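You operate a simulated robot arm through the tools that you are given. There is no shell and no other tool. Be economical: measure what you need, move in short steps, check, and stop when the job is done.

You run a simulated two-armed robot. Do the job below in one go: nothing can be reset, and whatever is moved stays where it is left.

Task
Set the filler for short cans and clamp the rail in.
Fine: Raise the heads, turn the black wheel to short. Free the rail by the knob marked grip and leave that at tight; the flow, foam and cold knobs and the numbered levers stay. Where these are worked on the way, their far stop is far enough and under half their travel is too little: knob marked grip.
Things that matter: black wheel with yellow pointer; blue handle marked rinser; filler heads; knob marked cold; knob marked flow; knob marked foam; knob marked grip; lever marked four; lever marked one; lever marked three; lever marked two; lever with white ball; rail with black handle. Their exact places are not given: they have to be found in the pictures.

Only the result counts: the job must be done as asked and must still hold three seconds after the hand-in. Knocking over, shifting, dropping, spilling or breaking anything else fails it.

Robot
Two 7-joint arms with fingered hands on one trunk, on a base that drives. Base frame: it is fixed to the floor where the robot stands at the start and does not move with it; the origin is under the middle of the robot, x ahead of it, y to its left, z up. Units: mm, degrees, N and s.
The left shoulder is at the start at [70, 149, 1335], the right one opposite. With the tool pointing down near the work surface each hand reaches from about 100 to 720 mm from the robot's upright axis, wherever it stands, measured 20 degrees to its own side. Places, roughly: black wheel with yellow pointer [500, -500, 800]; blue handle marked rinser [600, -300, 800]; filler heads [1100, 300, 1300]; knob marked cold [600, -200, 800]; knob marked flow [700, 0, 800]; knob marked foam [700, -100, 800]; knob marked grip [700, -200, 1000]; lever marked four [800, 200, 1400]; lever marked one [900, 500, 1400]; lever marked three [900, 300, 1400]; lever marked two [900, 400, 1400]; lever with white ball [800, 0, 1300]; rail with black handle [800, -200, 1000]. Payload 3.6 kg a hand.
The tool frame of a hand sits at the grasp point between the pads (the TCP): z along the fingers, y along the line on which they close. The tips reach 25 mm beyond it. Largest opening 88 mm; the body of the gripper starts 29 mm behind the TCP. The gripper is a hand of 4 fingers: y runs from the thumb to the fingers, the wrist lies at [-13, -97, -162] in the tool frame, and closing takes about 1.5 s.
Orientation is that of the tool frame in the base frame, as a unit quaternion [x, y, z, w]. With the fingers straight down and the wrist toward the robot, the tool's x, y and z point along [0, 1, 0], [1, 0, 0] and [0, 0, -1] of the base frame.

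Tools
- The arms move only by the tool move_arm. It takes "left_series", "right_series" or both (then of equal length, played together; a hand with none holds still); each is a list that holds one entry, the list of rows, each a list of 6 numbers: the shift along the tool's x, y, z in mm, then the turn, a rotation vector about the tool's x, y, z in degrees. In form: [[[dx, dy, dz, rx, ry, rz], ...]]. A call has 1 to 8 rows; each row is the pose to reach, as a shift and turn from the pose commanded when the call began, along the tool's axes at that moment. "left_gripper" and "right_gripper" are, for a hand that has rows, the gripper command, from -1 (fully open) to 1 (shut), values between in proportion, set as the call begins (left out, the last holds). Each row takes 0.2 s and may step no farther than 50 mm and 8.6 degrees from the row before; otherwise, or with a gripper value out of range, the whole call is refused. A pose out of reach is approached as far as the arm can. The call stops where the force on the tool passes 90 N (or 10 N more than at its start, if that is more) or the arm is blocked; 0.2 s more then pass. The fingers move at their own pace (about 45 mm/s each) and stop on an object; they squeeze with about 29 N. The grip force told is the motor's: it shows also when the fingers shut on nothing. Time passes only in rows, and 0.2 s behind the last, so rows that repeat a pose let the fingers close. The reply holds the time, the measured pose of the TCP, the force on the tool along the base axes, the opening and the grip force, in the units named above and with some noise, with the torque about the TCP (base axes, N m) and any sound that the robot's microphone picked up, and new pictures: "pictures" is both (left out), scene, wrist or none (wrist: the cameras of the hands that moved).
- Cameras (640 x 400 px; columns grow to the right, rows downward): "scene" is now at [117.4, -33.5, 1561.2]; the picture's right is [-0.44, -0.90, 0.00], its down [-0.48, 0.24, -0.84] and it looks along [0.76, -0.37, -0.54] (base axes); focal length 295 px, centre (320, 200). "left" rides on the left gripper at [-64, -83, -98] in its tool frame; the picture's right is [-0.62, -0.37, 0.69], its down [0.71, -0.63, 0.30] and it looks along [0.32, 0.68, 0.65] (tool axes); focal length 265 px, centre (320, 200). "right" rides on the right gripper at [64, -83, -98] in its tool frame; the picture's right is [-0.62, 0.37, -0.69], its down [-0.71, -0.63, 0.30] and it looks along [-0.32, 0.68, 0.65] (tool axes); focal length 265 px, centre (320, 200).
- slide_trunk(by): slides the trunk up (or, below 0, down) by that many mm; the arms and the scene camera ride with it, the base frame stays. It gives what a move gives, with no picture.
- roll_base(legs): drives the robot by 1 to 6 legs, each [ahead, left, turn to the left] in mm, mm and degrees, along the robot's own axes; the way and the turn of a leg run together, so that a leg with both is an arc; at most 1500 mm and 180 degrees a leg. The arms and the cameras ride along, it lands a little off, and it stops where it bumps. It gives what a move gives, and a new picture of the scene camera.
- curl_fingers(index, middle, ring, thumb_bend, thumb_turn, hand): sets how far each is bent, from 0 (flat) to 100 (curled in); at 30 the hand is open as for a grip, at 70 the pads meet at the TCP. One left out holds its place. A second passes; each finger stops where it meets its share of the squeeze, and holds until it gets a number again. A gripper value or a shape takes the hand back. It gives what a move gives, with no picture; readings hold the bend of each and the force on the fingers (four entries, about 0 where the hand has none), thumb and palm. thumb_turn goes from beside the hand (0) to across from the fingers (100), as for a grip.
- hand_shape(shape, hand): the hand has 4 fingers and takes this shape, open, in about a second: jaw (thumb against the fingers, like two jaws); tri (thumb and two fingers); tip (a fingertip pinch); poke (one finger out to press); point (the index stretched); flat (the hand flat); cup (the hand cupped); fist (a fist). The gripper value then closes the fingers along that shape, each until it touches; the sizes above hold for jaw. It gives what a move gives, with no picture.
- aim_head(pan, tilt): turns the head with the scene camera to pan (to the left, within 86 degrees either way) and tilt (down, from -29 to 69), counted from straight ahead of the robot. It gives what a move gives, and a new picture of the scene camera.
- point_at(camera, pixels): for up to 12 pixels [column, row] of the newest picture of that camera ("zoom" is the newest enlarged one), the place [x, y, z] in the base frame of the surface seen there, good to about 2 mm, but the place of the scene camera against the robot may be out by one fixed shift of up to 18 mm in any direction. It takes no simulated time.
- inspect(camera, box): a new picture of the part [left, top, right, bottom] of that camera's present view, enlarged. It takes no simulated time.
- finish_job(): hands the job in; it is judged then, once.

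Work in short steps. Measure before you move; look again where a grasp or a placing could have gone wrong, and mend it. You have 80 turns and 260 pictures in all, those below and enlarged ones among them. Open the grippers and draw the arms clear of the work before you hand the job in, unless the task says otherwise; then end with one line.

The tools are called after "Call:" by a JSON object that holds its "fn" and its "kwargs". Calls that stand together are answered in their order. move_arm: Moves the arms, as the interface text tells. Its arguments: {"type":"object","properties":{"left_series":{"type":"array","items":{"type":"array","items":{"type":"array","items":{"type":"number"}}}},"left_gripper":{"type":"number"},"right_series":{"type":"array","items":{"type":"array","items":{"type":"array","items":{"type":"number"}}}},"right_gripper":{"type":"number"},"pictures":{"type":"string","enum":["both","scene","wrist","none"]}},"required":[]} The other tools are called the same way: slide_trunk (by) slides the trunk up or down; hand_shape (shape, hand) gives the hand a shape; curl_fingers (index, middle, ring, thumb_bend, thumb_turn, hand) moves the fingers one by one; roll_base (legs) drives the base; aim_head (pan, tilt) turns the head that bears the scene camera; point_at (camera, pixels) gives the place of the surface under pixels of a picture; inspect (camera, box) takes an enlarged picture of a part of a camera's view; finish_job () hands the job in.

At the start:

```text
clock: 0.0
left_tool_pos: [541.0, 27.9, 1423.2]
left_tcp_rot: [0.707, 0.707, 0.0, 0.0]
left_ft_force: [-0.6, -0.5, 0.8]
left_moment: [0.01, 0.0, 0.0]
left_grip_width: 87.6
left_grip_force: 0.1
left_shape: jaw
left_bend: [30.0, 30.0, 30.0, 30.0, 98.0]
left_finger forces: [0.1, 0.0, 0.0, 0.0, 0.0, 0.0]
right_tool_pos: [369.5, -296.4, 1419.5]
right_tcp_rot: [0.707, 0.707, 0.0, 0.0]
right_ft_force: [-0.2, -0.6, -0.2]
right_moment: [-0.03, 0.01, 0.0]
right_grip_width: 87.7
right_grip_force: 0.1
right_shape: jaw
right_bend: [30.0, 30.0, 30.0, 30.0, 98.0]
right_finger forces: [0.2, 0.1, 0.0, 0.0, 0.0, 0.1]
trunk travel left (down, up): [-825.0, 115.0]
robot x, y, heading: [1.0, -0.1, 0.1]
head pan, tilt: [-26.2, 32.5]
```

scene: 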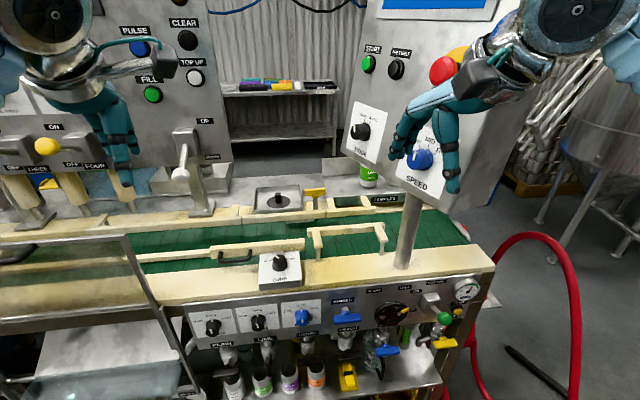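
right: 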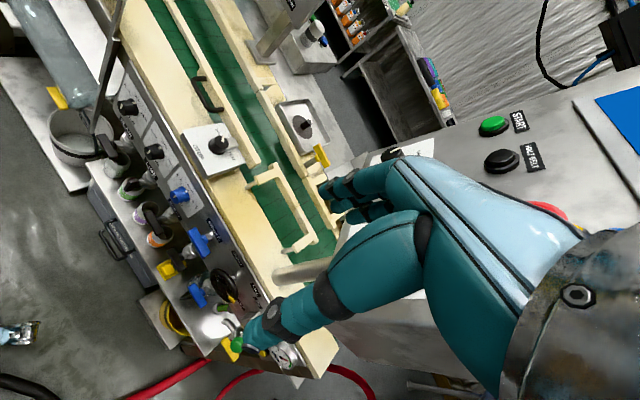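
left: 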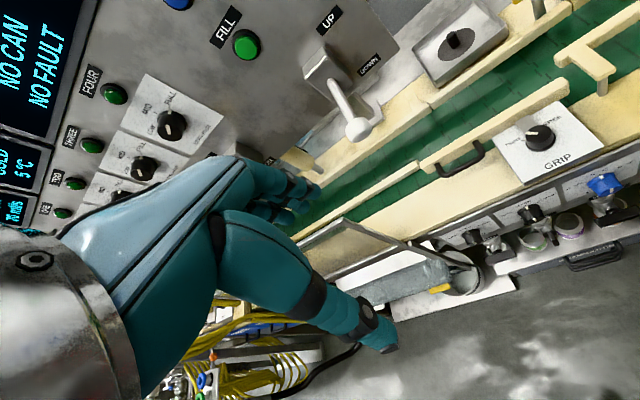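

The scene shows the white-ball lever at about (182,175), the grip knob at (280,265), the rail handle at (235,258) and the wheel at (393,313). I enlarge these to read the labels.

Call:
{"fn": "inspect", "kwargs": {"camera": "scene", "box": [130, 100, 250, 220]}}

Call:
{"fn": "inspect", "kwargs": {"camera": "scene", "box": [200, 220, 340, 300]}}

Call:
{"fn": "inspect", "kwargs": {"camera": "scene", "box": [320, 265, 490, 365]}}

Call:
{"fn": "inspect", "kwargs": {"camera": "left", "box": [280, 40, 640, 265]}}

Call:
{"fn": "point_at", "kwargs": {"camera": "scene", "pixels": [[182, 174], [280, 260], [235, 258], [393, 313], [404, 311], [185, 150], [280, 280], [262, 266], [348, 315], [380, 312], [393, 325]]}}

Call:
{"fn": "point_at", "kwargs": {"camera": "left", "pixels": [[359, 128], [335, 90], [345, 110], [540, 138], [460, 166], [520, 130]]}}

```text
3.33 times, centred on (190, 160) of scene
```

zoom: 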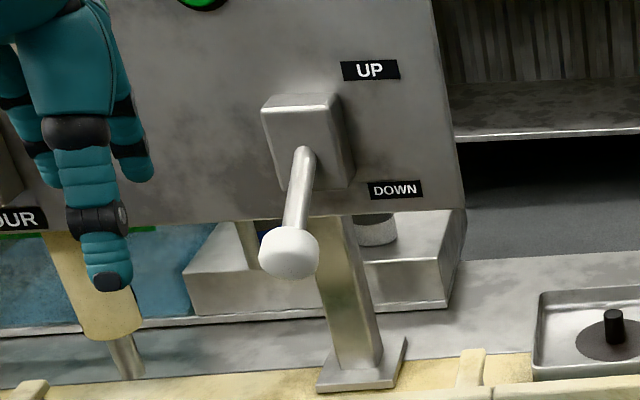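

```text
4.57 times, centred on (270, 260) of scene
```

zoom: 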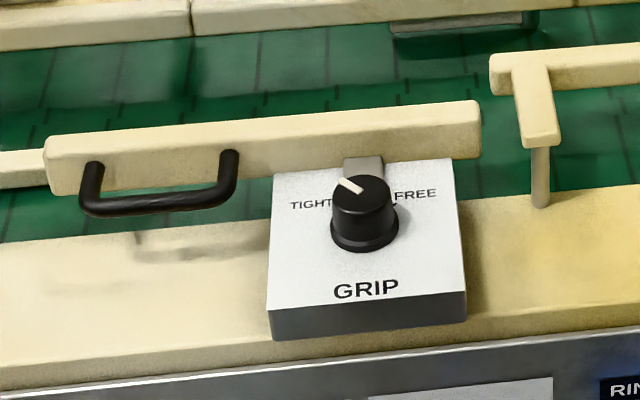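

```text
3.76 times, centred on (405, 315) of scene
```

zoom: 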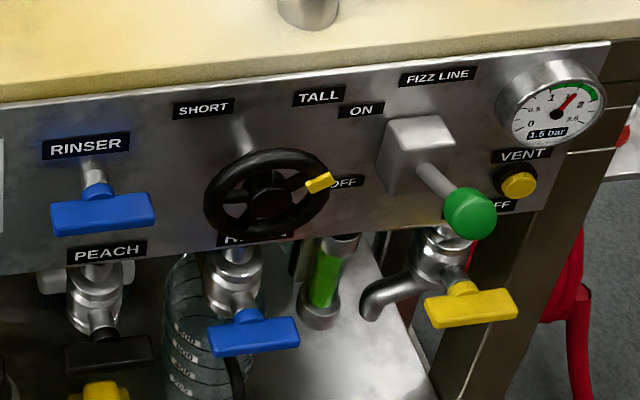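

```text
1.78 times, centred on (460, 152) of left
```

zoom: 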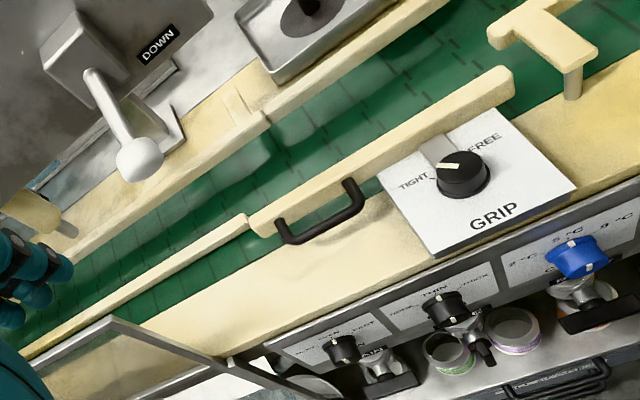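

```text
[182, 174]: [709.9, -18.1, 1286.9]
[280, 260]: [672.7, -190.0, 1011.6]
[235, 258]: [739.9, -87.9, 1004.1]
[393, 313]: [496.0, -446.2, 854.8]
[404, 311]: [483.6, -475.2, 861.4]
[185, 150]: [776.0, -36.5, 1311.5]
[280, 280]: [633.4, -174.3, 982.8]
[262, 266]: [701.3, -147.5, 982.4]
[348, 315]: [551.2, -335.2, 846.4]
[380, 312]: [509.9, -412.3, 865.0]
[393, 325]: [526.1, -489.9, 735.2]
```

```text
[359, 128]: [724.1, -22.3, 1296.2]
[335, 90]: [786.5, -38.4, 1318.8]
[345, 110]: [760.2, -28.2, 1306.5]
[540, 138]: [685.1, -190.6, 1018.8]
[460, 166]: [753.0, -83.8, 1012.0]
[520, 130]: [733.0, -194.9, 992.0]
```

Wrist-camera readings against the scene ones show the scene shift is about (+13,-3,+8). Next I measure the machine's layout: the panel line, the wheel rim, the rail and the speed panel post.

Call:
{"fn": "point_at", "kwargs": {"camera": "scene", "pixels": [[200, 330], [440, 295], [213, 328], [258, 322], [303, 317], [360, 125], [420, 160], [405, 230], [150, 262], [303, 244], [270, 245], [60, 145]]}}

Call:
{"fn": "point_at", "kwargs": {"camera": "left", "pixels": [[438, 168], [475, 152], [560, 88], [425, 165], [300, 60], [392, 75], [365, 68], [330, 20], [520, 92], [495, 105], [410, 180], [300, 255]]}}

Call:
{"fn": "inspect", "kwargs": {"camera": "right", "box": [130, 50, 370, 200]}}

Call:
{"fn": "inspect", "kwargs": {"camera": "right", "box": [90, 180, 330, 370]}}

Call:
{"fn": "aim_head", "kwargs": {"pan": -10, "tilt": 20}}

```text
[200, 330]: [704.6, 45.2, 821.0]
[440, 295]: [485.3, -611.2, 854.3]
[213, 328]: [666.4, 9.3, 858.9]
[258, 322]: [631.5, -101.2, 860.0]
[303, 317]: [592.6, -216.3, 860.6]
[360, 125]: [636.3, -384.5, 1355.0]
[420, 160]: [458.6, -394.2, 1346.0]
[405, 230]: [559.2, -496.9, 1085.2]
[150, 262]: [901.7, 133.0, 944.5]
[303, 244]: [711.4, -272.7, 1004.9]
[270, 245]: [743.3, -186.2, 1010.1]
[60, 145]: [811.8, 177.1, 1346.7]
```

```text
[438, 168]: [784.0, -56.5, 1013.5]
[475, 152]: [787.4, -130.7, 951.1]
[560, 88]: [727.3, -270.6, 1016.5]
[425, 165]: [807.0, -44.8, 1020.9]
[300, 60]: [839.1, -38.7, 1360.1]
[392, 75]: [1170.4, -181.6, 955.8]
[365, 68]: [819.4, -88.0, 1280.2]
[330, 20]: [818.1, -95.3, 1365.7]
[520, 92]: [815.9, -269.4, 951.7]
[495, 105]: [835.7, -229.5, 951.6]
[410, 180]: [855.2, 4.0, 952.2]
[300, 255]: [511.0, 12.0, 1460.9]
```

```text
2.67 times, centred on (250, 125) of right
```

zoom: 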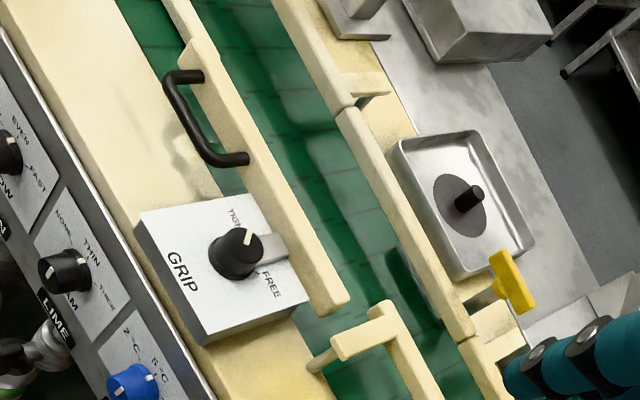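

```text
2.11 times, centred on (210, 275) of right
```

zoom: 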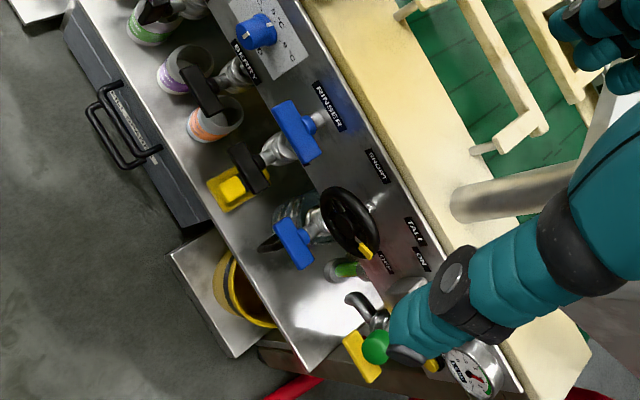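

```text
clock: 0.8
left_tool_pos: [541.5, 28.4, 1422.2]
left_tcp_rot: [0.707, 0.707, 0.0, -0.001]
left_ft_force: [0.8, 0.4, -0.2]
left_moment: [0.0, 0.0, -0.03]
left_grip_width: 87.8
left_grip_force: 0.1
left_shape: jaw
left_bend: [30.0, 30.0, 30.0, 30.0, 98.0]
left_finger forces: [0.0, 0.0, 0.0, 0.1, 0.0, 0.0]
right_tool_pos: [369.7, -296.1, 1421.1]
right_tcp_rot: [0.707, 0.707, -0.001, 0.0]
right_ft_force: [0.4, 0.1, -0.1]
right_moment: [-0.05, -0.03, 0.02]
right_grip_width: 87.7
right_grip_force: 0.1
right_shape: jaw
right_bend: [30.0, 30.0, 30.0, 30.0, 98.0]
right_finger forces: [0.1, 0.1, 0.0, 0.1, 0.0, 0.1]
trunk travel left (down, up): [-825.0, 115.0]
robot x, y, heading: [-3.8, 3.6, -0.1]
head pan, tilt: [-10.0, 20.0]
```

scene: 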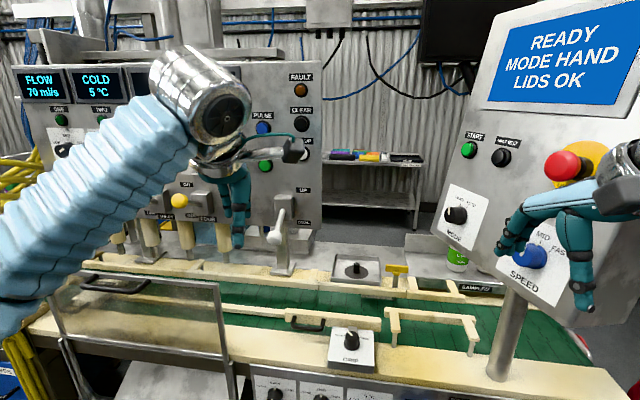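

The machine's front runs along (-0.31,-0.95), so it is turned about -18°. I turn the left hand so the fingers point forward into the machine with the thumb below, ready to take the white ball.

Call:
{"fn": "move_arm", "kwargs": {"left_series": [[[0, 0, 0, -8.11, -1.28, 1.28], [0, 0, 0, -16.22, -2.56, 2.56], [0, 0, 0, -24.33, -3.84, 3.84], [0, 0, 0, -32.44, -5.12, 5.12], [0, 0, 0, -40.55, -6.4, 6.4], [0, 0, 0, -48.66, -7.7, 7.7], [0, 0, 0, -56.77, -8.97, 8.97], [0, 0, 0, -64.88, -10.25, 10.25]]], "pictures": "none"}}

Call:
{"fn": "move_arm", "kwargs": {"left_series": [[[0, 0, 0, -8.11, -1.28, 1.28], [0, 0, 0, -16.22, -2.56, 2.56], [0, 0, 0, -24.33, -3.84, 3.84], [0, 0, 0, -24.33, -3.84, 3.84]]]}}

```text
clock: 2.6
left_tool_pos: [542.3, 27.0, 1422.0]
left_tcp_rot: [0.651, 0.531, 0.319, 0.44]
left_ft_force: [-0.3, -0.6, 0.6]
left_moment: [0.02, 0.0, 0.0]
left_grip_width: 87.5
left_grip_force: 0.0
left_shape: jaw
left_bend: [30.0, 30.0, 30.0, 30.0, 98.0]
left_finger forces: [0.1, 0.0, 0.0, 0.0, 0.0, 0.0]
right_tool_pos: [370.5, -296.5, 1421.0]
right_tcp_rot: [0.707, 0.707, 0.0, 0.0]
right_ft_force: [-0.3, -0.3, -0.1]
right_moment: [0.01, 0.05, -0.01]
right_grip_width: 87.6
right_grip_force: 0.1
right_shape: jaw
right_bend: [30.0, 30.0, 30.0, 30.0, 98.0]
right_finger forces: [0.0, 0.0, 0.0, 0.0, 0.0, 0.0]
trunk travel left (down, up): [-825.0, 115.0]
robot x, y, heading: [-1.9, 2.5, -0.1]
head pan, tilt: [-10.0, 20.0]
```

```text
clock: 3.6
left_tool_pos: [542.8, 28.9, 1421.9]
left_tcp_rot: [0.572, 0.416, 0.416, 0.571]
left_ft_force: [-0.1, -0.6, 1.0]
left_moment: [-0.01, 0.0, -0.01]
left_grip_width: 88.0
left_grip_force: 0.0
left_shape: jaw
left_bend: [30.0, 30.0, 30.0, 30.0, 98.0]
left_finger forces: [0.0, 0.0, 0.0, 0.0, 0.1, 0.0]
right_tool_pos: [371.1, -295.4, 1420.4]
right_tcp_rot: [0.707, 0.707, 0.0, -0.001]
right_ft_force: [-0.2, -0.1, 0.8]
right_moment: [0.0, 0.01, 0.04]
right_grip_width: 87.5
right_grip_force: 0.1
right_shape: jaw
right_bend: [30.0, 30.0, 30.0, 30.0, 98.0]
right_finger forces: [0.1, 0.0, 0.0, 0.0, 0.0, 0.1]
trunk travel left (down, up): [-825.0, 115.0]
robot x, y, heading: [-1.2, 0.4, 0.3]
head pan, tilt: [-10.0, 20.0]
```

scene: 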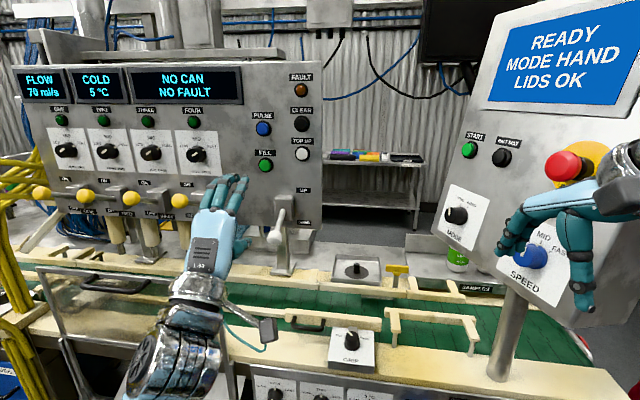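
left: 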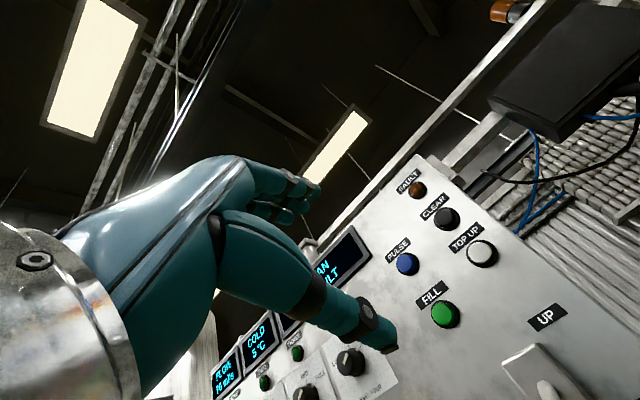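

The left hand is now level and points into the machine, with TCP at (543,29,1422). I estimate the ball centre at (737,-21,1285), so I lower the hand to 100 mm short of it and look.

Call:
{"fn": "move_arm", "kwargs": {"left_series": [[[3, -40, 20, 0, 0, 0], [6, -80, 45, 0, 0, 0], [10, -115, 75, 0, 0, 0], [12, -137, 98, 0, 0, 0], [12, -137, 98, 0, 0, 0]]]}}

Call:
{"fn": "inspect", "kwargs": {"camera": "scene", "box": [180, 160, 340, 260]}}

```text
clock: 4.6
left_tool_pos: [635.8, 44.5, 1251.9]
left_tcp_rot: [0.61, 0.398, 0.453, 0.514]
left_ft_force: [0.2, 0.4, 0.2]
left_moment: [0.01, 0.0, 0.02]
left_grip_width: 87.7
left_grip_force: 0.0
left_shape: jaw
left_bend: [30.0, 30.0, 30.0, 30.0, 98.0]
left_finger forces: [0.0, 0.1, 0.1, 0.1, 0.0, 0.0]
right_tool_pos: [371.7, -293.6, 1419.8]
right_tcp_rot: [0.707, 0.707, 0.0, 0.0]
right_ft_force: [-0.3, -0.1, -0.6]
right_moment: [-0.01, 0.02, -0.01]
right_grip_width: 87.5
right_grip_force: 0.0
right_shape: jaw
right_bend: [30.0, 30.0, 30.0, 30.0, 98.0]
right_finger forces: [0.1, 0.0, 0.0, 0.0, 0.0, 0.1]
trunk travel left (down, up): [-825.0, 115.0]
robot x, y, heading: [3.3, -0.9, 0.1]
head pan, tilt: [-10.0, 20.0]
stopped in row 4 (left hand): the arm was blocked; the commanded pose is now the measured one
```

scene: 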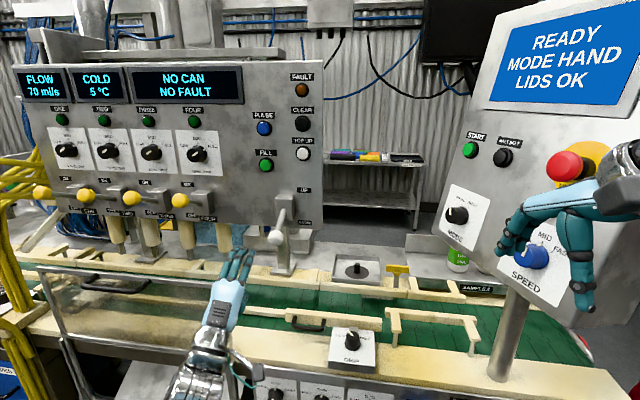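
left: 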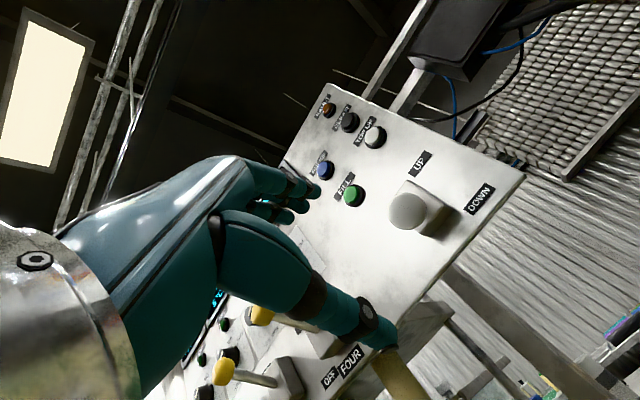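

```text
4.00 times, centred on (260, 210) of scene
```

zoom: 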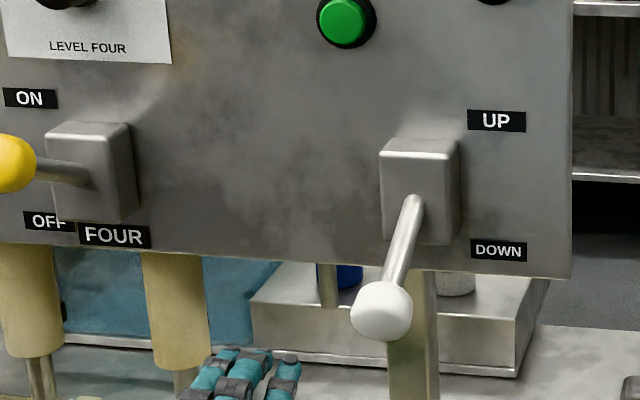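

The left arm was blocked by its own joints, with no contact force, because the hand was too low against the shoulder. I raise the left hand again, straighten it, draw the right hand back a little, and then lower the trunk.

Call:
{"fn": "move_arm", "kwargs": {"left_series": [[[-6, 40, -8, -1.8, -1.1, -4], [-12, 80, -15, -3.6, -2.2, -8.1], [-18, 115, -22, -3.6, -2.2, -8.1], [-25, 148, -30, -3.6, -2.2, -8.1], [-25, 148, -30, -3.6, -2.2, -8.1]]], "right_series": [[[10, -20, 0, 0, 0, 0], [20, -40, 0, 0, 0, 0], [30, -60, 0, 0, 0, 0], [40, -70, 0, 0, 0, 0], [40, -70, 0, 0, 0, 0]]], "pictures": "none"}}

Call:
{"fn": "slide_trunk", "kwargs": {"by": -120}}

```text
clock: 5.8
left_tool_pos: [608.0, 16.0, 1377.6]
left_tcp_rot: [0.589, 0.412, 0.435, 0.543]
left_ft_force: [-0.3, 0.0, 0.0]
left_moment: [-0.03, 0.01, 0.03]
left_grip_width: 87.8
left_grip_force: 0.2
left_shape: jaw
left_bend: [30.0, 30.0, 30.0, 30.0, 98.0]
left_finger forces: [0.0, 0.0, 0.0, 0.0, 0.0, 0.2]
right_tool_pos: [299.3, -255.2, 1420.6]
right_tcp_rot: [0.707, 0.707, 0.0, 0.0]
right_ft_force: [-0.5, 0.6, 0.0]
right_moment: [0.01, 0.03, -0.02]
right_grip_width: 87.8
right_grip_force: 0.0
right_shape: jaw
right_bend: [30.0, 30.0, 30.0, 30.0, 98.0]
right_finger forces: [0.0, 0.0, 0.0, 0.0, 0.1, 0.0]
trunk travel left (down, up): [-825.0, 115.0]
robot x, y, heading: [-1.1, 1.0, 0.1]
head pan, tilt: [-10.0, 20.0]
```

```text
clock: 7.3
left_tool_pos: [608.1, 17.8, 1261.7]
left_tcp_rot: [0.587, 0.41, 0.437, 0.544]
left_ft_force: [-0.7, 0.0, 0.3]
left_moment: [0.01, 0.0, 0.01]
left_grip_width: 88.2
left_grip_force: 0.0
left_shape: jaw
left_bend: [30.0, 30.0, 30.0, 30.0, 98.0]
left_finger forces: [0.0, 0.1, 0.0, 0.0, 0.0, 0.1]
right_tool_pos: [298.6, -256.4, 1300.7]
right_tcp_rot: [0.707, 0.707, 0.0, 0.0]
right_ft_force: [0.8, -0.1, -0.5]
right_moment: [0.0, -0.02, 0.0]
right_grip_width: 87.5
right_grip_force: 0.0
right_shape: jaw
right_bend: [30.0, 30.0, 30.0, 30.0, 98.0]
right_finger forces: [0.0, 0.0, 0.1, 0.0, 0.1, 0.0]
trunk travel left (down, up): [-705.0, 235.0]
robot x, y, heading: [-0.5, 1.5, -0.0]
head pan, tilt: [-10.0, 20.0]
```

The tilt is still a few degrees off, so I lower the trunk 80 mm more and then move to just in front of the ball.

Call:
{"fn": "slide_trunk", "kwargs": {"by": -80}}

Call:
{"fn": "move_arm", "kwargs": {"left_series": [[[0, 25, 0, -1, -0.5, -2], [0, 50, 0, -2, -1, -3.5], [0, 75, 0, -2, -1, -3.5], [0, 100, 5, -2, -1, -3.5], [0, 100, 5, -2, -1, -3.5]]]}}

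```text
clock: 8.4
left_tool_pos: [607.7, 18.2, 1183.3]
left_tcp_rot: [0.586, 0.41, 0.439, 0.545]
left_ft_force: [-0.2, 0.4, -0.2]
left_moment: [0.04, 0.0, -0.02]
left_grip_width: 87.9
left_grip_force: 0.0
left_shape: jaw
left_bend: [30.0, 30.0, 30.0, 30.0, 98.0]
left_finger forces: [0.1, 0.0, 0.0, 0.0, 0.0, 0.0]
right_tool_pos: [298.7, -256.3, 1221.0]
right_tcp_rot: [0.706, 0.708, -0.001, 0.0]
right_ft_force: [-0.2, 0.8, -0.1]
right_moment: [-0.03, 0.0, -0.04]
right_grip_width: 87.6
right_grip_force: 0.0
right_shape: jaw
right_bend: [30.0, 30.0, 30.0, 30.0, 98.0]
right_finger forces: [0.1, 0.1, 0.0, 0.0, 0.1, 0.0]
trunk travel left (down, up): [-625.0, 315.0]
robot x, y, heading: [-0.0, -0.7, 0.0]
head pan, tilt: [-10.0, 20.0]
```

```text
clock: 9.8
left_tool_pos: [621.5, 26.5, 1275.6]
left_tcp_rot: [0.568, 0.421, 0.444, 0.551]
left_ft_force: [-0.2, -1.2, -0.8]
left_moment: [0.03, 0.01, 0.01]
left_grip_width: 87.7
left_grip_force: 0.1
left_shape: jaw
left_bend: [30.0, 30.0, 30.0, 30.0, 98.0]
left_finger forces: [0.1, 0.0, 0.0, 0.1, 0.1, 0.0]
right_tool_pos: [299.7, -256.2, 1218.9]
right_tcp_rot: [0.707, 0.708, 0.0, -0.001]
right_ft_force: [0.0, 0.2, -0.4]
right_moment: [-0.07, 0.01, -0.01]
right_grip_width: 88.0
right_grip_force: 0.2
right_shape: jaw
right_bend: [30.0, 30.0, 30.0, 30.0, 98.0]
right_finger forces: [0.0, 0.0, 0.1, 0.0, 0.0, 0.0]
trunk travel left (down, up): [-625.0, 315.0]
robot x, y, heading: [-3.1, 3.7, -0.1]
head pan, tilt: [-10.0, 20.0]
stopped in row 5 (left hand): the arm was blocked; the commanded pose is now the measured one
```

scene: 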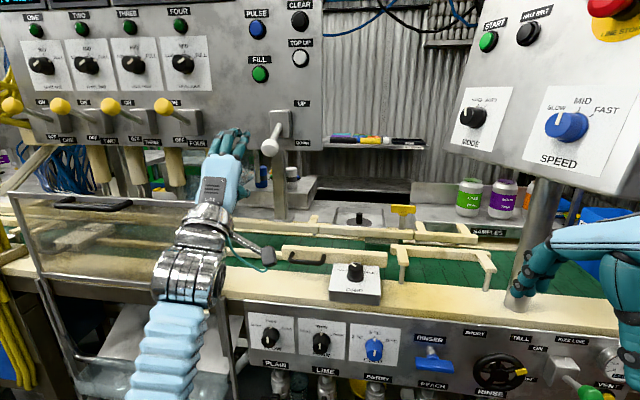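
left: 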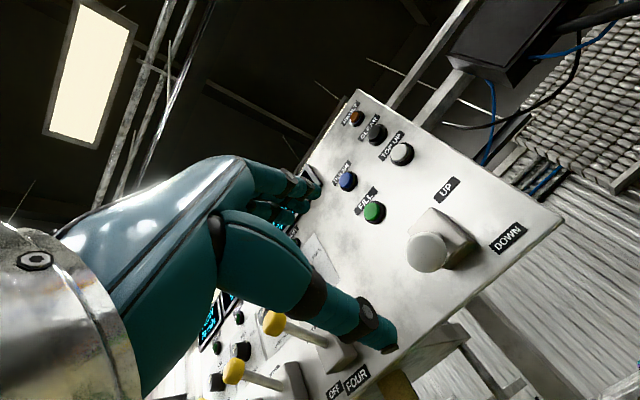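

The hand stands about 115 mm short of the ball and is nearly level. I measure the ball with the left camera at (427,253) and its box.

Call:
{"fn": "point_at", "kwargs": {"camera": "left", "pixels": [[427, 253], [445, 253], [412, 240], [428, 268], [450, 225]]}}

Call:
{"fn": "point_at", "kwargs": {"camera": "scene", "pixels": [[270, 147], [277, 128], [355, 272], [318, 257], [499, 373], [521, 371], [485, 360]]}}

Call:
{"fn": "inspect", "kwargs": {"camera": "scene", "box": [180, 90, 340, 190]}}

```text
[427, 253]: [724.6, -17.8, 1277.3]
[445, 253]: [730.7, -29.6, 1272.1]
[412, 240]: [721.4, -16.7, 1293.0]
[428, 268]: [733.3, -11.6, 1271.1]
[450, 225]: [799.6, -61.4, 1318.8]
```

```text
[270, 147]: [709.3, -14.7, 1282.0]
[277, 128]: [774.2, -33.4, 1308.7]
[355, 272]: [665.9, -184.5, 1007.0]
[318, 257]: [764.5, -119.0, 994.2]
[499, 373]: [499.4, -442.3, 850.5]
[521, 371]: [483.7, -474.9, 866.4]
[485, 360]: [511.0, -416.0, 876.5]
```

```text
4.00 times, centred on (260, 140) of scene
```

zoom: 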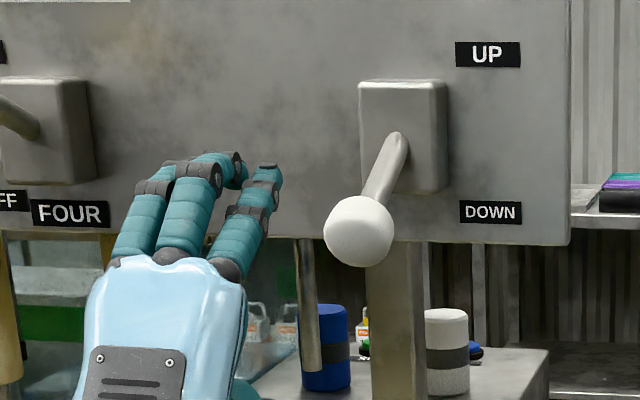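

The ball centre lies about (-17, +9, +124) from the TCP in the tool frame. I slip the open hand around it.

Call:
{"fn": "move_arm", "kwargs": {"left_series": [[[-17, 8, 20, 0, 0, 0], [-17, 8, 50, 0, 0, 0], [-17, 8, 80, 0, 0, 0], [-17, 8, 105, 0, 0, 0], [-17, 8, 120, 0, 0, 0], [-17, 8, 120, 0, 0, 0]]]}}

Call:
{"fn": "inspect", "kwargs": {"camera": "scene", "box": [180, 90, 340, 190]}}

```text
clock: 10.9
left_tool_pos: [741.0, 41.6, 1259.5]
left_tcp_rot: [0.573, 0.43, 0.487, 0.5]
left_ft_force: [-0.7, 0.4, -0.1]
left_moment: [0.0, 0.02, 0.01]
left_grip_width: 88.0
left_grip_force: 0.1
left_shape: jaw
left_bend: [30.0, 30.0, 30.0, 30.0, 98.0]
left_finger forces: [0.1, 0.0, 0.0, 0.1, 0.0, 0.1]
right_tool_pos: [299.2, -255.3, 1221.2]
right_tcp_rot: [0.707, 0.707, 0.001, 0.0]
right_ft_force: [0.2, -0.2, -0.3]
right_moment: [0.0, -0.03, 0.01]
right_grip_width: 87.5
right_grip_force: 0.1
right_shape: jaw
right_bend: [30.0, 30.0, 30.0, 30.0, 98.0]
right_finger forces: [0.0, 0.0, 0.0, 0.1, 0.0, 0.1]
trunk travel left (down, up): [-625.0, 315.0]
robot x, y, heading: [0.7, 0.2, 0.2]
head pan, tilt: [-10.0, 20.0]
stopped in row 5 (left hand): the arm was blocked; the commanded pose is now the measured one
```

scene: 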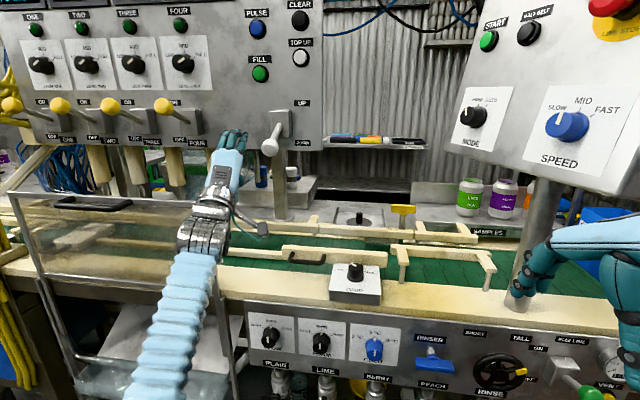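
left: 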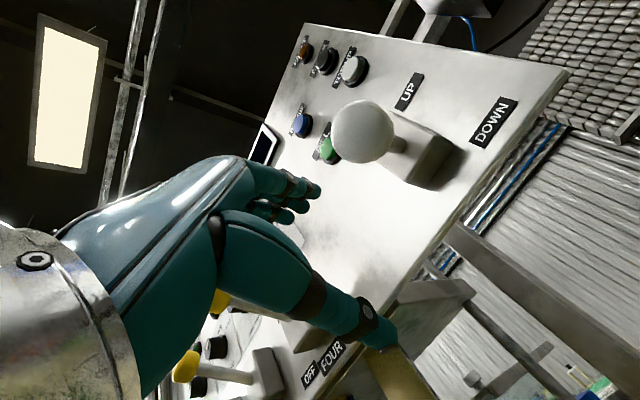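

```text
4.00 times, centred on (260, 140) of scene
```

zoom: 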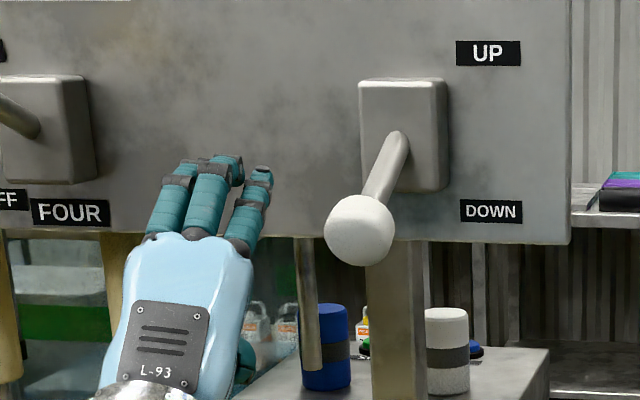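

The arm runs out of wrist travel reaching across like this, and the hand ended 64 mm left of the ball. Turning the base -18° puts the ball straight ahead of the left shoulder, so I draw the hand back first and then turn.

Call:
{"fn": "move_arm", "kwargs": {"left_series": [[[0, 5, -45, 0, 0, 0], [0, 10, -90, 0, 0, 0], [0, 15, -135, 0, 0, 0], [0, 20, -180, 0, 0, 0], [0, 20, -220, 0, 0, 0]]], "pictures": "none"}}

Call:
{"fn": "roll_base", "kwargs": {"legs": [[0, 0, -18]]}}

```text
clock: 12.1
left_tool_pos: [520.5, 69.1, 1283.8]
left_tcp_rot: [0.573, 0.429, 0.486, 0.501]
left_ft_force: [-0.6, -0.6, 0.7]
left_moment: [0.0, -0.01, 0.03]
left_grip_width: 87.7
left_grip_force: 0.0
left_shape: jaw
left_bend: [30.0, 30.0, 30.0, 30.0, 98.0]
left_finger forces: [0.0, 0.0, 0.1, 0.1, 0.0, 0.0]
right_tool_pos: [297.3, -256.6, 1220.8]
right_tcp_rot: [0.707, 0.707, 0.001, 0.001]
right_ft_force: [-0.1, -0.5, 1.3]
right_moment: [0.0, -0.01, -0.03]
right_grip_width: 87.7
right_grip_force: 0.0
right_shape: jaw
right_bend: [30.0, 30.0, 30.0, 30.0, 98.0]
right_finger forces: [0.0, 0.0, 0.0, 0.0, 0.1, 0.0]
trunk travel left (down, up): [-625.0, 315.0]
robot x, y, heading: [-4.0, -3.3, -0.0]
head pan, tilt: [-10.0, 20.0]
```

```text
clock: 14.8
left_tool_pos: [516.2, -95.4, 1284.2]
left_tcp_rot: [0.633, 0.336, 0.402, 0.57]
left_ft_force: [-0.1, 0.0, 0.6]
left_moment: [0.02, 0.03, 0.0]
left_grip_width: 87.8
left_grip_force: 0.0
left_shape: jaw
left_bend: [30.0, 30.0, 30.0, 30.0, 98.0]
left_finger forces: [0.0, 0.1, 0.1, 0.0, 0.1, 0.0]
right_tool_pos: [205.4, -336.3, 1220.3]
right_tcp_rot: [0.809, 0.588, -0.001, 0.0]
right_ft_force: [0.5, -0.2, -0.4]
right_moment: [0.04, 0.01, -0.01]
right_grip_width: 87.6
right_grip_force: 0.1
right_shape: jaw
right_bend: [30.0, 30.0, 30.0, 30.0, 98.0]
right_finger forces: [0.0, 0.1, 0.0, 0.0, 0.0, 0.1]
trunk travel left (down, up): [-625.0, 315.0]
robot x, y, heading: [-2.3, 1.7, -18.3]
head pan, tilt: [-10.0, 20.0]
```

scene: 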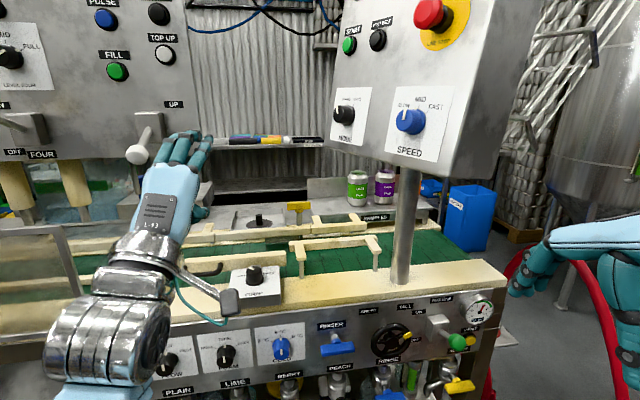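

Everything now lies square in front. I straighten the left hand and bring it to 100 mm short of the ball.

Call:
{"fn": "move_arm", "kwargs": {"left_series": [[[37, -4, 10, -0.3, 3, -2.4], [75, -8, 25, -0.6, 6, -4.9], [112, -12, 45, -0.9, 9, -7.3], [149, -17, 66, -0.9, 9, -7.3], [149, -17, 66, -0.9, 9, -7.3]]]}}

Call:
{"fn": "aim_head", "kwargs": {"pan": 12, "tilt": 25}}

```text
clock: 15.9
left_tool_pos: [643.0, 6.7, 1282.8]
left_tcp_rot: [0.572, 0.415, 0.416, 0.572]
left_ft_force: [0.6, 0.4, -0.1]
left_moment: [-0.01, 0.0, 0.03]
left_grip_width: 87.8
left_grip_force: 0.0
left_shape: jaw
left_bend: [30.0, 30.0, 30.0, 30.0, 98.0]
left_finger forces: [0.1, 0.0, 0.1, 0.0, 0.0, 0.0]
right_tool_pos: [203.8, -336.9, 1219.3]
right_tcp_rot: [0.809, 0.588, 0.001, 0.0]
right_ft_force: [-0.3, 0.4, 0.4]
right_moment: [0.01, -0.02, 0.01]
right_grip_width: 87.5
right_grip_force: 0.0
right_shape: jaw
right_bend: [30.0, 30.0, 30.0, 30.0, 98.0]
right_finger forces: [0.0, 0.0, 0.1, 0.0, 0.0, 0.0]
trunk travel left (down, up): [-625.0, 315.0]
robot x, y, heading: [-2.9, -1.5, -18.0]
head pan, tilt: [-10.0, 20.0]
```

scene: 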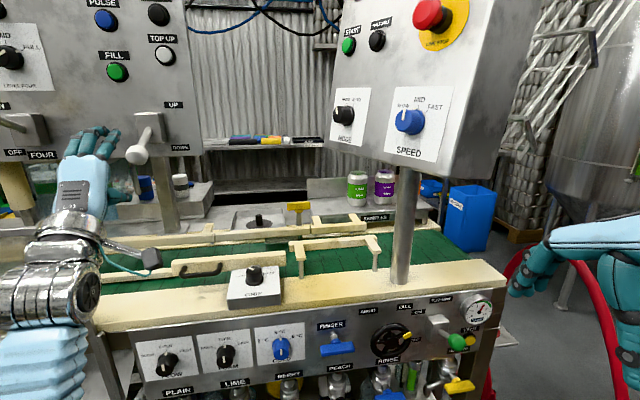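
left: 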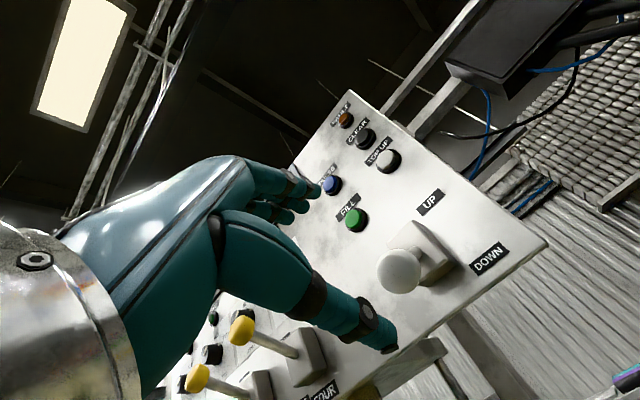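

```text
clock: 16.8
left_tool_pos: [644.1, 6.1, 1281.2]
left_tcp_rot: [0.573, 0.416, 0.416, 0.571]
left_ft_force: [0.2, -0.6, 0.1]
left_moment: [0.0, -0.01, -0.01]
left_grip_width: 88.0
left_grip_force: 0.0
left_shape: jaw
left_bend: [30.0, 30.0, 30.0, 30.0, 98.0]
left_finger forces: [0.0, 0.1, 0.1, 0.0, 0.0, 0.1]
right_tool_pos: [206.4, -335.6, 1220.0]
right_tcp_rot: [0.809, 0.588, 0.0, 0.0]
right_ft_force: [-0.5, 0.0, -0.4]
right_moment: [-0.01, 0.03, 0.06]
right_grip_width: 87.8
right_grip_force: 0.1
right_shape: jaw
right_bend: [30.0, 30.0, 30.0, 30.0, 98.0]
right_finger forces: [0.0, 0.0, 0.0, 0.0, 0.0, 0.0]
trunk travel left (down, up): [-625.0, 315.0]
robot x, y, heading: [-1.9, 2.3, -18.2]
head pan, tilt: [12.0, 25.0]
```

scene: 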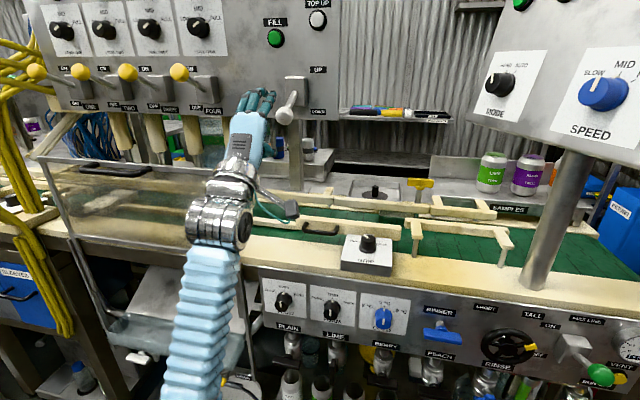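

The orientation is exact now. I re-measure the ball at (400,270) in the left view before going in.

Call:
{"fn": "point_at", "kwargs": {"camera": "left", "pixels": [[400, 270], [382, 270], [400, 253], [400, 288], [418, 270]]}}

Call:
{"fn": "inspect", "kwargs": {"camera": "scene", "box": [210, 60, 340, 150]}}

```text
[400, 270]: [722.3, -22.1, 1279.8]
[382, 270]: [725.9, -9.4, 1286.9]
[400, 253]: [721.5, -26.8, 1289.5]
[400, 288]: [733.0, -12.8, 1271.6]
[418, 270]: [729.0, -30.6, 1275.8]
```

```text
4.44 times, centred on (275, 105) of scene
```

zoom: 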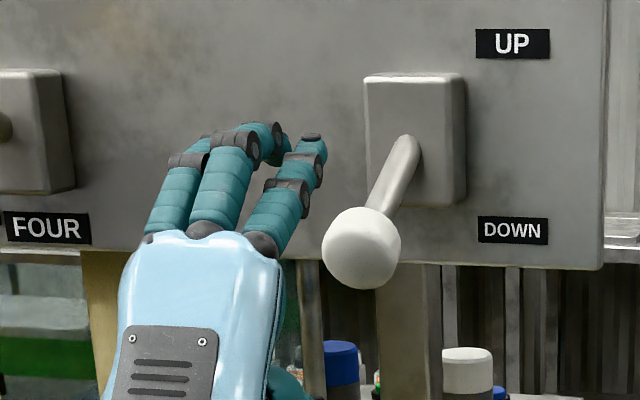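

The ball centre comes to (737,-22,1286), straight ahead. I move in 92 mm and close on it.

Call:
{"fn": "move_arm", "kwargs": {"left_series": [[[2, 5, 30, 0, 0, 0], [2, 5, 60, 0, 0, 0], [2, 5, 80, 0, 0, 0], [2, 5, 92, 0, 0, 0], [2, 5, 92, 0, 0, 0]]], "pictures": "wrist"}}

Call:
{"fn": "inspect", "kwargs": {"camera": "scene", "box": [210, 60, 340, 150]}}

```text
clock: 18.0
left_tool_pos: [733.3, -17.6, 1288.9]
left_tcp_rot: [0.573, 0.415, 0.416, 0.572]
left_ft_force: [-0.7, 0.3, 0.0]
left_moment: [0.03, -0.03, 0.01]
left_grip_width: 87.5
left_grip_force: 0.0
left_shape: jaw
left_bend: [30.0, 30.0, 30.0, 30.0, 98.0]
left_finger forces: [0.1, 0.0, 0.1, 0.0, 0.0, 0.1]
right_tool_pos: [205.3, -335.1, 1220.6]
right_tcp_rot: [0.809, 0.588, -0.001, 0.0]
right_ft_force: [-0.7, 0.6, -0.4]
right_moment: [0.02, 0.01, 0.0]
right_grip_width: 87.9
right_grip_force: 0.0
right_shape: jaw
right_bend: [30.0, 30.0, 30.0, 30.0, 98.0]
right_finger forces: [0.1, 0.0, 0.1, 0.0, 0.1, 0.0]
trunk travel left (down, up): [-625.0, 315.0]
robot x, y, heading: [0.3, -1.1, -17.9]
head pan, tilt: [12.0, 25.0]
```

left: 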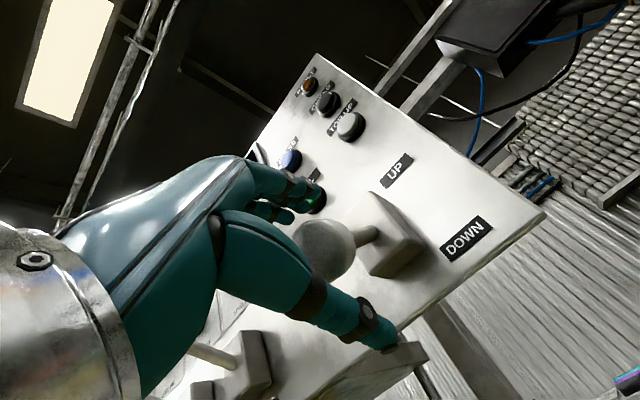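

```text
4.44 times, centred on (275, 105) of scene
```

zoom: 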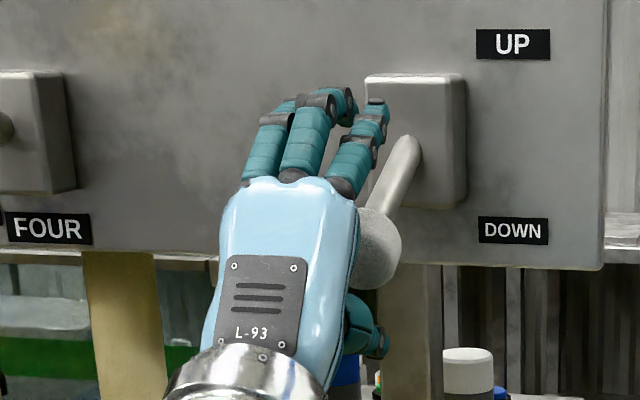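

The ball sits between the fingers above and the thumb below. I close gently on it.

Call:
{"fn": "move_arm", "kwargs": {"left_series": [[[-3, 0, 0, 0, 0, 0], [-3, 0, 0, 0, 0, 0], [-3, 0, 0, 0, 0, 0], [-3, 0, 0, 0, 0, 0], [-3, 0, 0, 0, 0, 0], [-3, 0, 0, 0, 0, 0], [-3, 0, 0, 0, 0, 0]]], "left_gripper": 1, "pictures": "wrist"}}

Call:
{"fn": "inspect", "kwargs": {"camera": "scene", "box": [210, 60, 340, 150]}}

```text
clock: 19.6
left_tool_pos: [731.0, -22.7, 1290.9]
left_tcp_rot: [0.572, 0.414, 0.416, 0.573]
left_ft_force: [-2.4, -1.7, 3.5]
left_moment: [-0.15, -0.5, 0.07]
left_grip_width: 19.0
left_grip_force: 28.9
left_shape: jaw
left_bend: [73.0, 57.0, 70.0, 78.0, 100.0]
left_finger forces: [18.0, 19.0, 0.0, 0.0, 21.0, 0.1]
right_tool_pos: [203.7, -335.4, 1220.6]
right_tcp_rot: [0.809, 0.588, 0.001, 0.0]
right_ft_force: [-0.9, -1.1, -0.2]
right_moment: [0.02, 0.0, -0.02]
right_grip_width: 87.9
right_grip_force: 0.1
right_shape: jaw
right_bend: [30.0, 30.0, 30.0, 30.0, 98.0]
right_finger forces: [0.0, 0.0, 0.1, 0.0, 0.1, 0.1]
trunk travel left (down, up): [-625.0, 315.0]
robot x, y, heading: [0.0, -4.3, -18.1]
head pan, tilt: [12.0, 25.0]
```

left: 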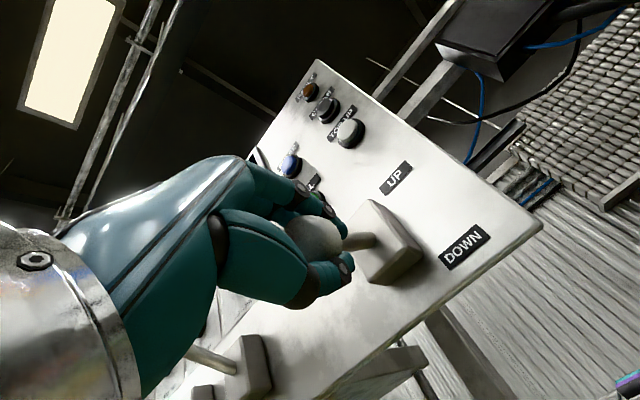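

```text
4.44 times, centred on (275, 105) of scene
```

zoom: 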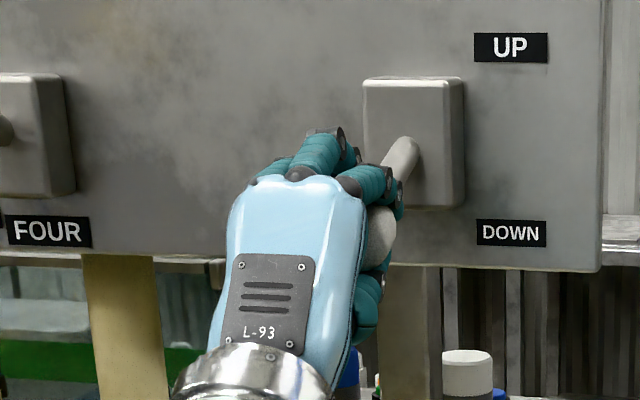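

Index, middle and thumb hold the ball. I lift it along its arc around the pivot, first up 32 mm, then up to 64 mm.

Call:
{"fn": "move_arm", "kwargs": {"left_series": [[[0, 8, -3, 0, 0, 0], [0, 16, -5, 0, 0, 0], [0, 24, -7, 0, 0, 0], [0, 32, -8, 0, 0, 0], [0, 40, -7, 0, 0, 0], [0, 48, -5, 0, 0, 0], [0, 56, -3, 0, 0, 0], [0, 64, 0, 0, 0, 0]]], "pictures": "both"}}

Call:
{"fn": "inspect", "kwargs": {"camera": "scene", "box": [210, 60, 340, 150]}}

```text
clock: 21.4
left_tool_pos: [735.1, -24.3, 1347.8]
left_tcp_rot: [0.574, 0.416, 0.416, 0.57]
left_ft_force: [6.5, -10.3, -4.3]
left_moment: [0.06, 0.17, 0.03]
left_grip_width: 15.7
left_grip_force: 29.0
left_shape: jaw
left_bend: [74.0, 72.0, 70.0, 83.0, 99.0]
left_finger forces: [9.4, 3.5, 0.0, 0.1, 2.6, 0.0]
right_tool_pos: [208.1, -338.1, 1218.4]
right_tcp_rot: [0.809, 0.588, 0.0, -0.001]
right_ft_force: [0.3, 1.1, 0.4]
right_moment: [0.01, 0.0, 0.0]
right_grip_width: 87.9
right_grip_force: 0.0
right_shape: jaw
right_bend: [30.0, 30.0, 30.0, 30.0, 98.0]
right_finger forces: [0.0, 0.0, 0.0, 0.1, 0.0, 0.0]
trunk travel left (down, up): [-625.0, 315.0]
robot x, y, heading: [1.2, -0.7, -18.0]
head pan, tilt: [12.0, 25.0]
```

scene: 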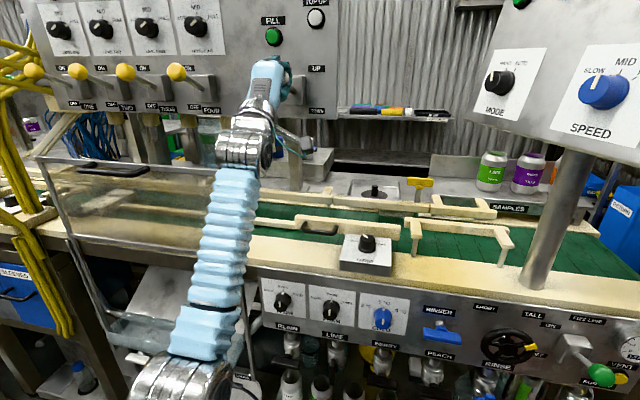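
left: 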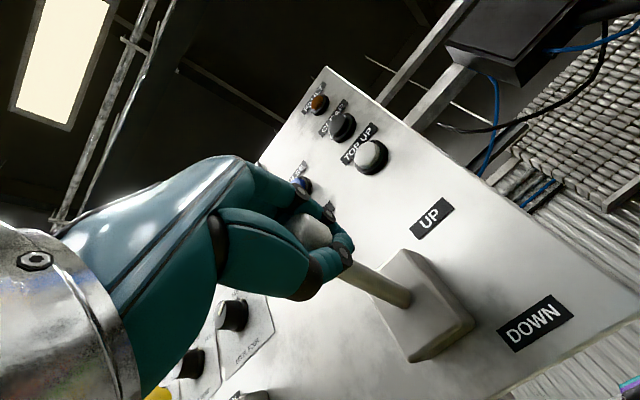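

```text
4.44 times, centred on (275, 105) of scene
```

zoom: 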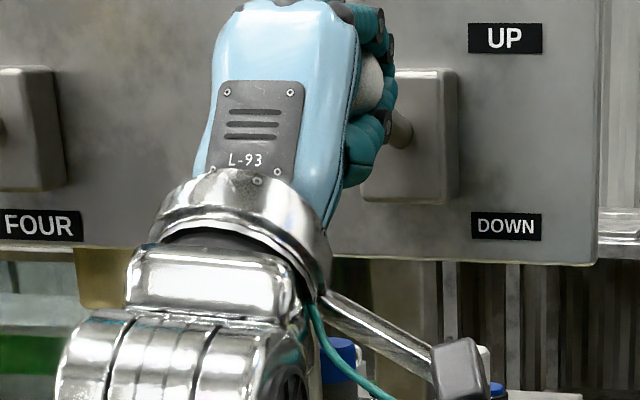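

The lever has swung up and the filler tubes have risen. I push a bit further to find the stop.

Call:
{"fn": "move_arm", "kwargs": {"left_series": [[[0, 6, 2, 0, 0, 0], [0, 12, 5, 0, 0, 0], [0, 18, 9, 0, 0, 0], [0, 18, 9, 0, 0, 0]]], "pictures": "wrist"}}

Call:
{"fn": "inspect", "kwargs": {"camera": "scene", "box": [100, 60, 340, 210]}}

```text
clock: 22.4
left_tool_pos: [743.8, -27.7, 1365.4]
left_tcp_rot: [0.576, 0.415, 0.414, 0.569]
left_ft_force: [-11.8, -8.2, -26.0]
left_moment: [-0.11, 0.08, 0.01]
left_grip_width: 17.5
left_grip_force: 29.3
left_shape: jaw
left_bend: [74.0, 73.0, 70.0, 84.0, 97.0]
left_finger forces: [0.1, 0.0, 0.0, 0.0, 23.9, 0.0]
right_tool_pos: [206.9, -339.3, 1219.3]
right_tcp_rot: [0.809, 0.588, 0.0, -0.001]
right_ft_force: [0.8, 0.7, 0.6]
right_moment: [0.01, 0.02, 0.0]
right_grip_width: 87.6
right_grip_force: 0.1
right_shape: jaw
right_bend: [30.0, 30.0, 30.0, 30.0, 98.0]
right_finger forces: [0.0, 0.1, 0.1, 0.0, 0.0, 0.1]
trunk travel left (down, up): [-625.0, 315.0]
robot x, y, heading: [1.3, 2.0, -18.0]
head pan, tilt: [12.0, 25.0]
```

left: 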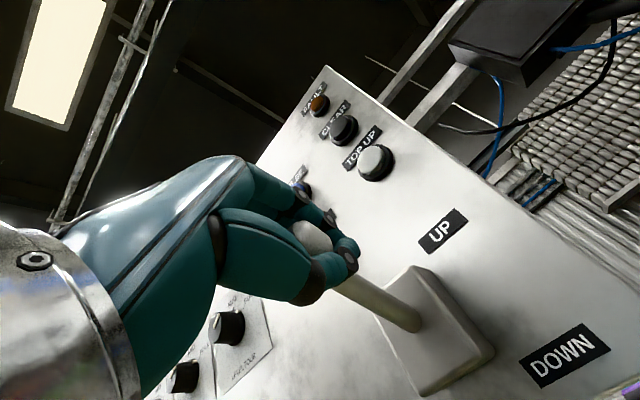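

```text
2.67 times, centred on (220, 135) of scene
```

zoom: 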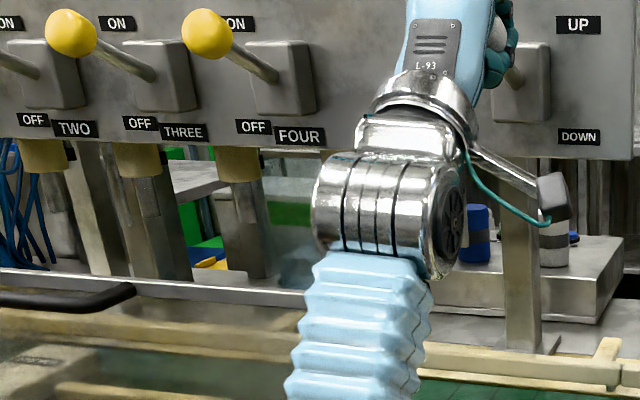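

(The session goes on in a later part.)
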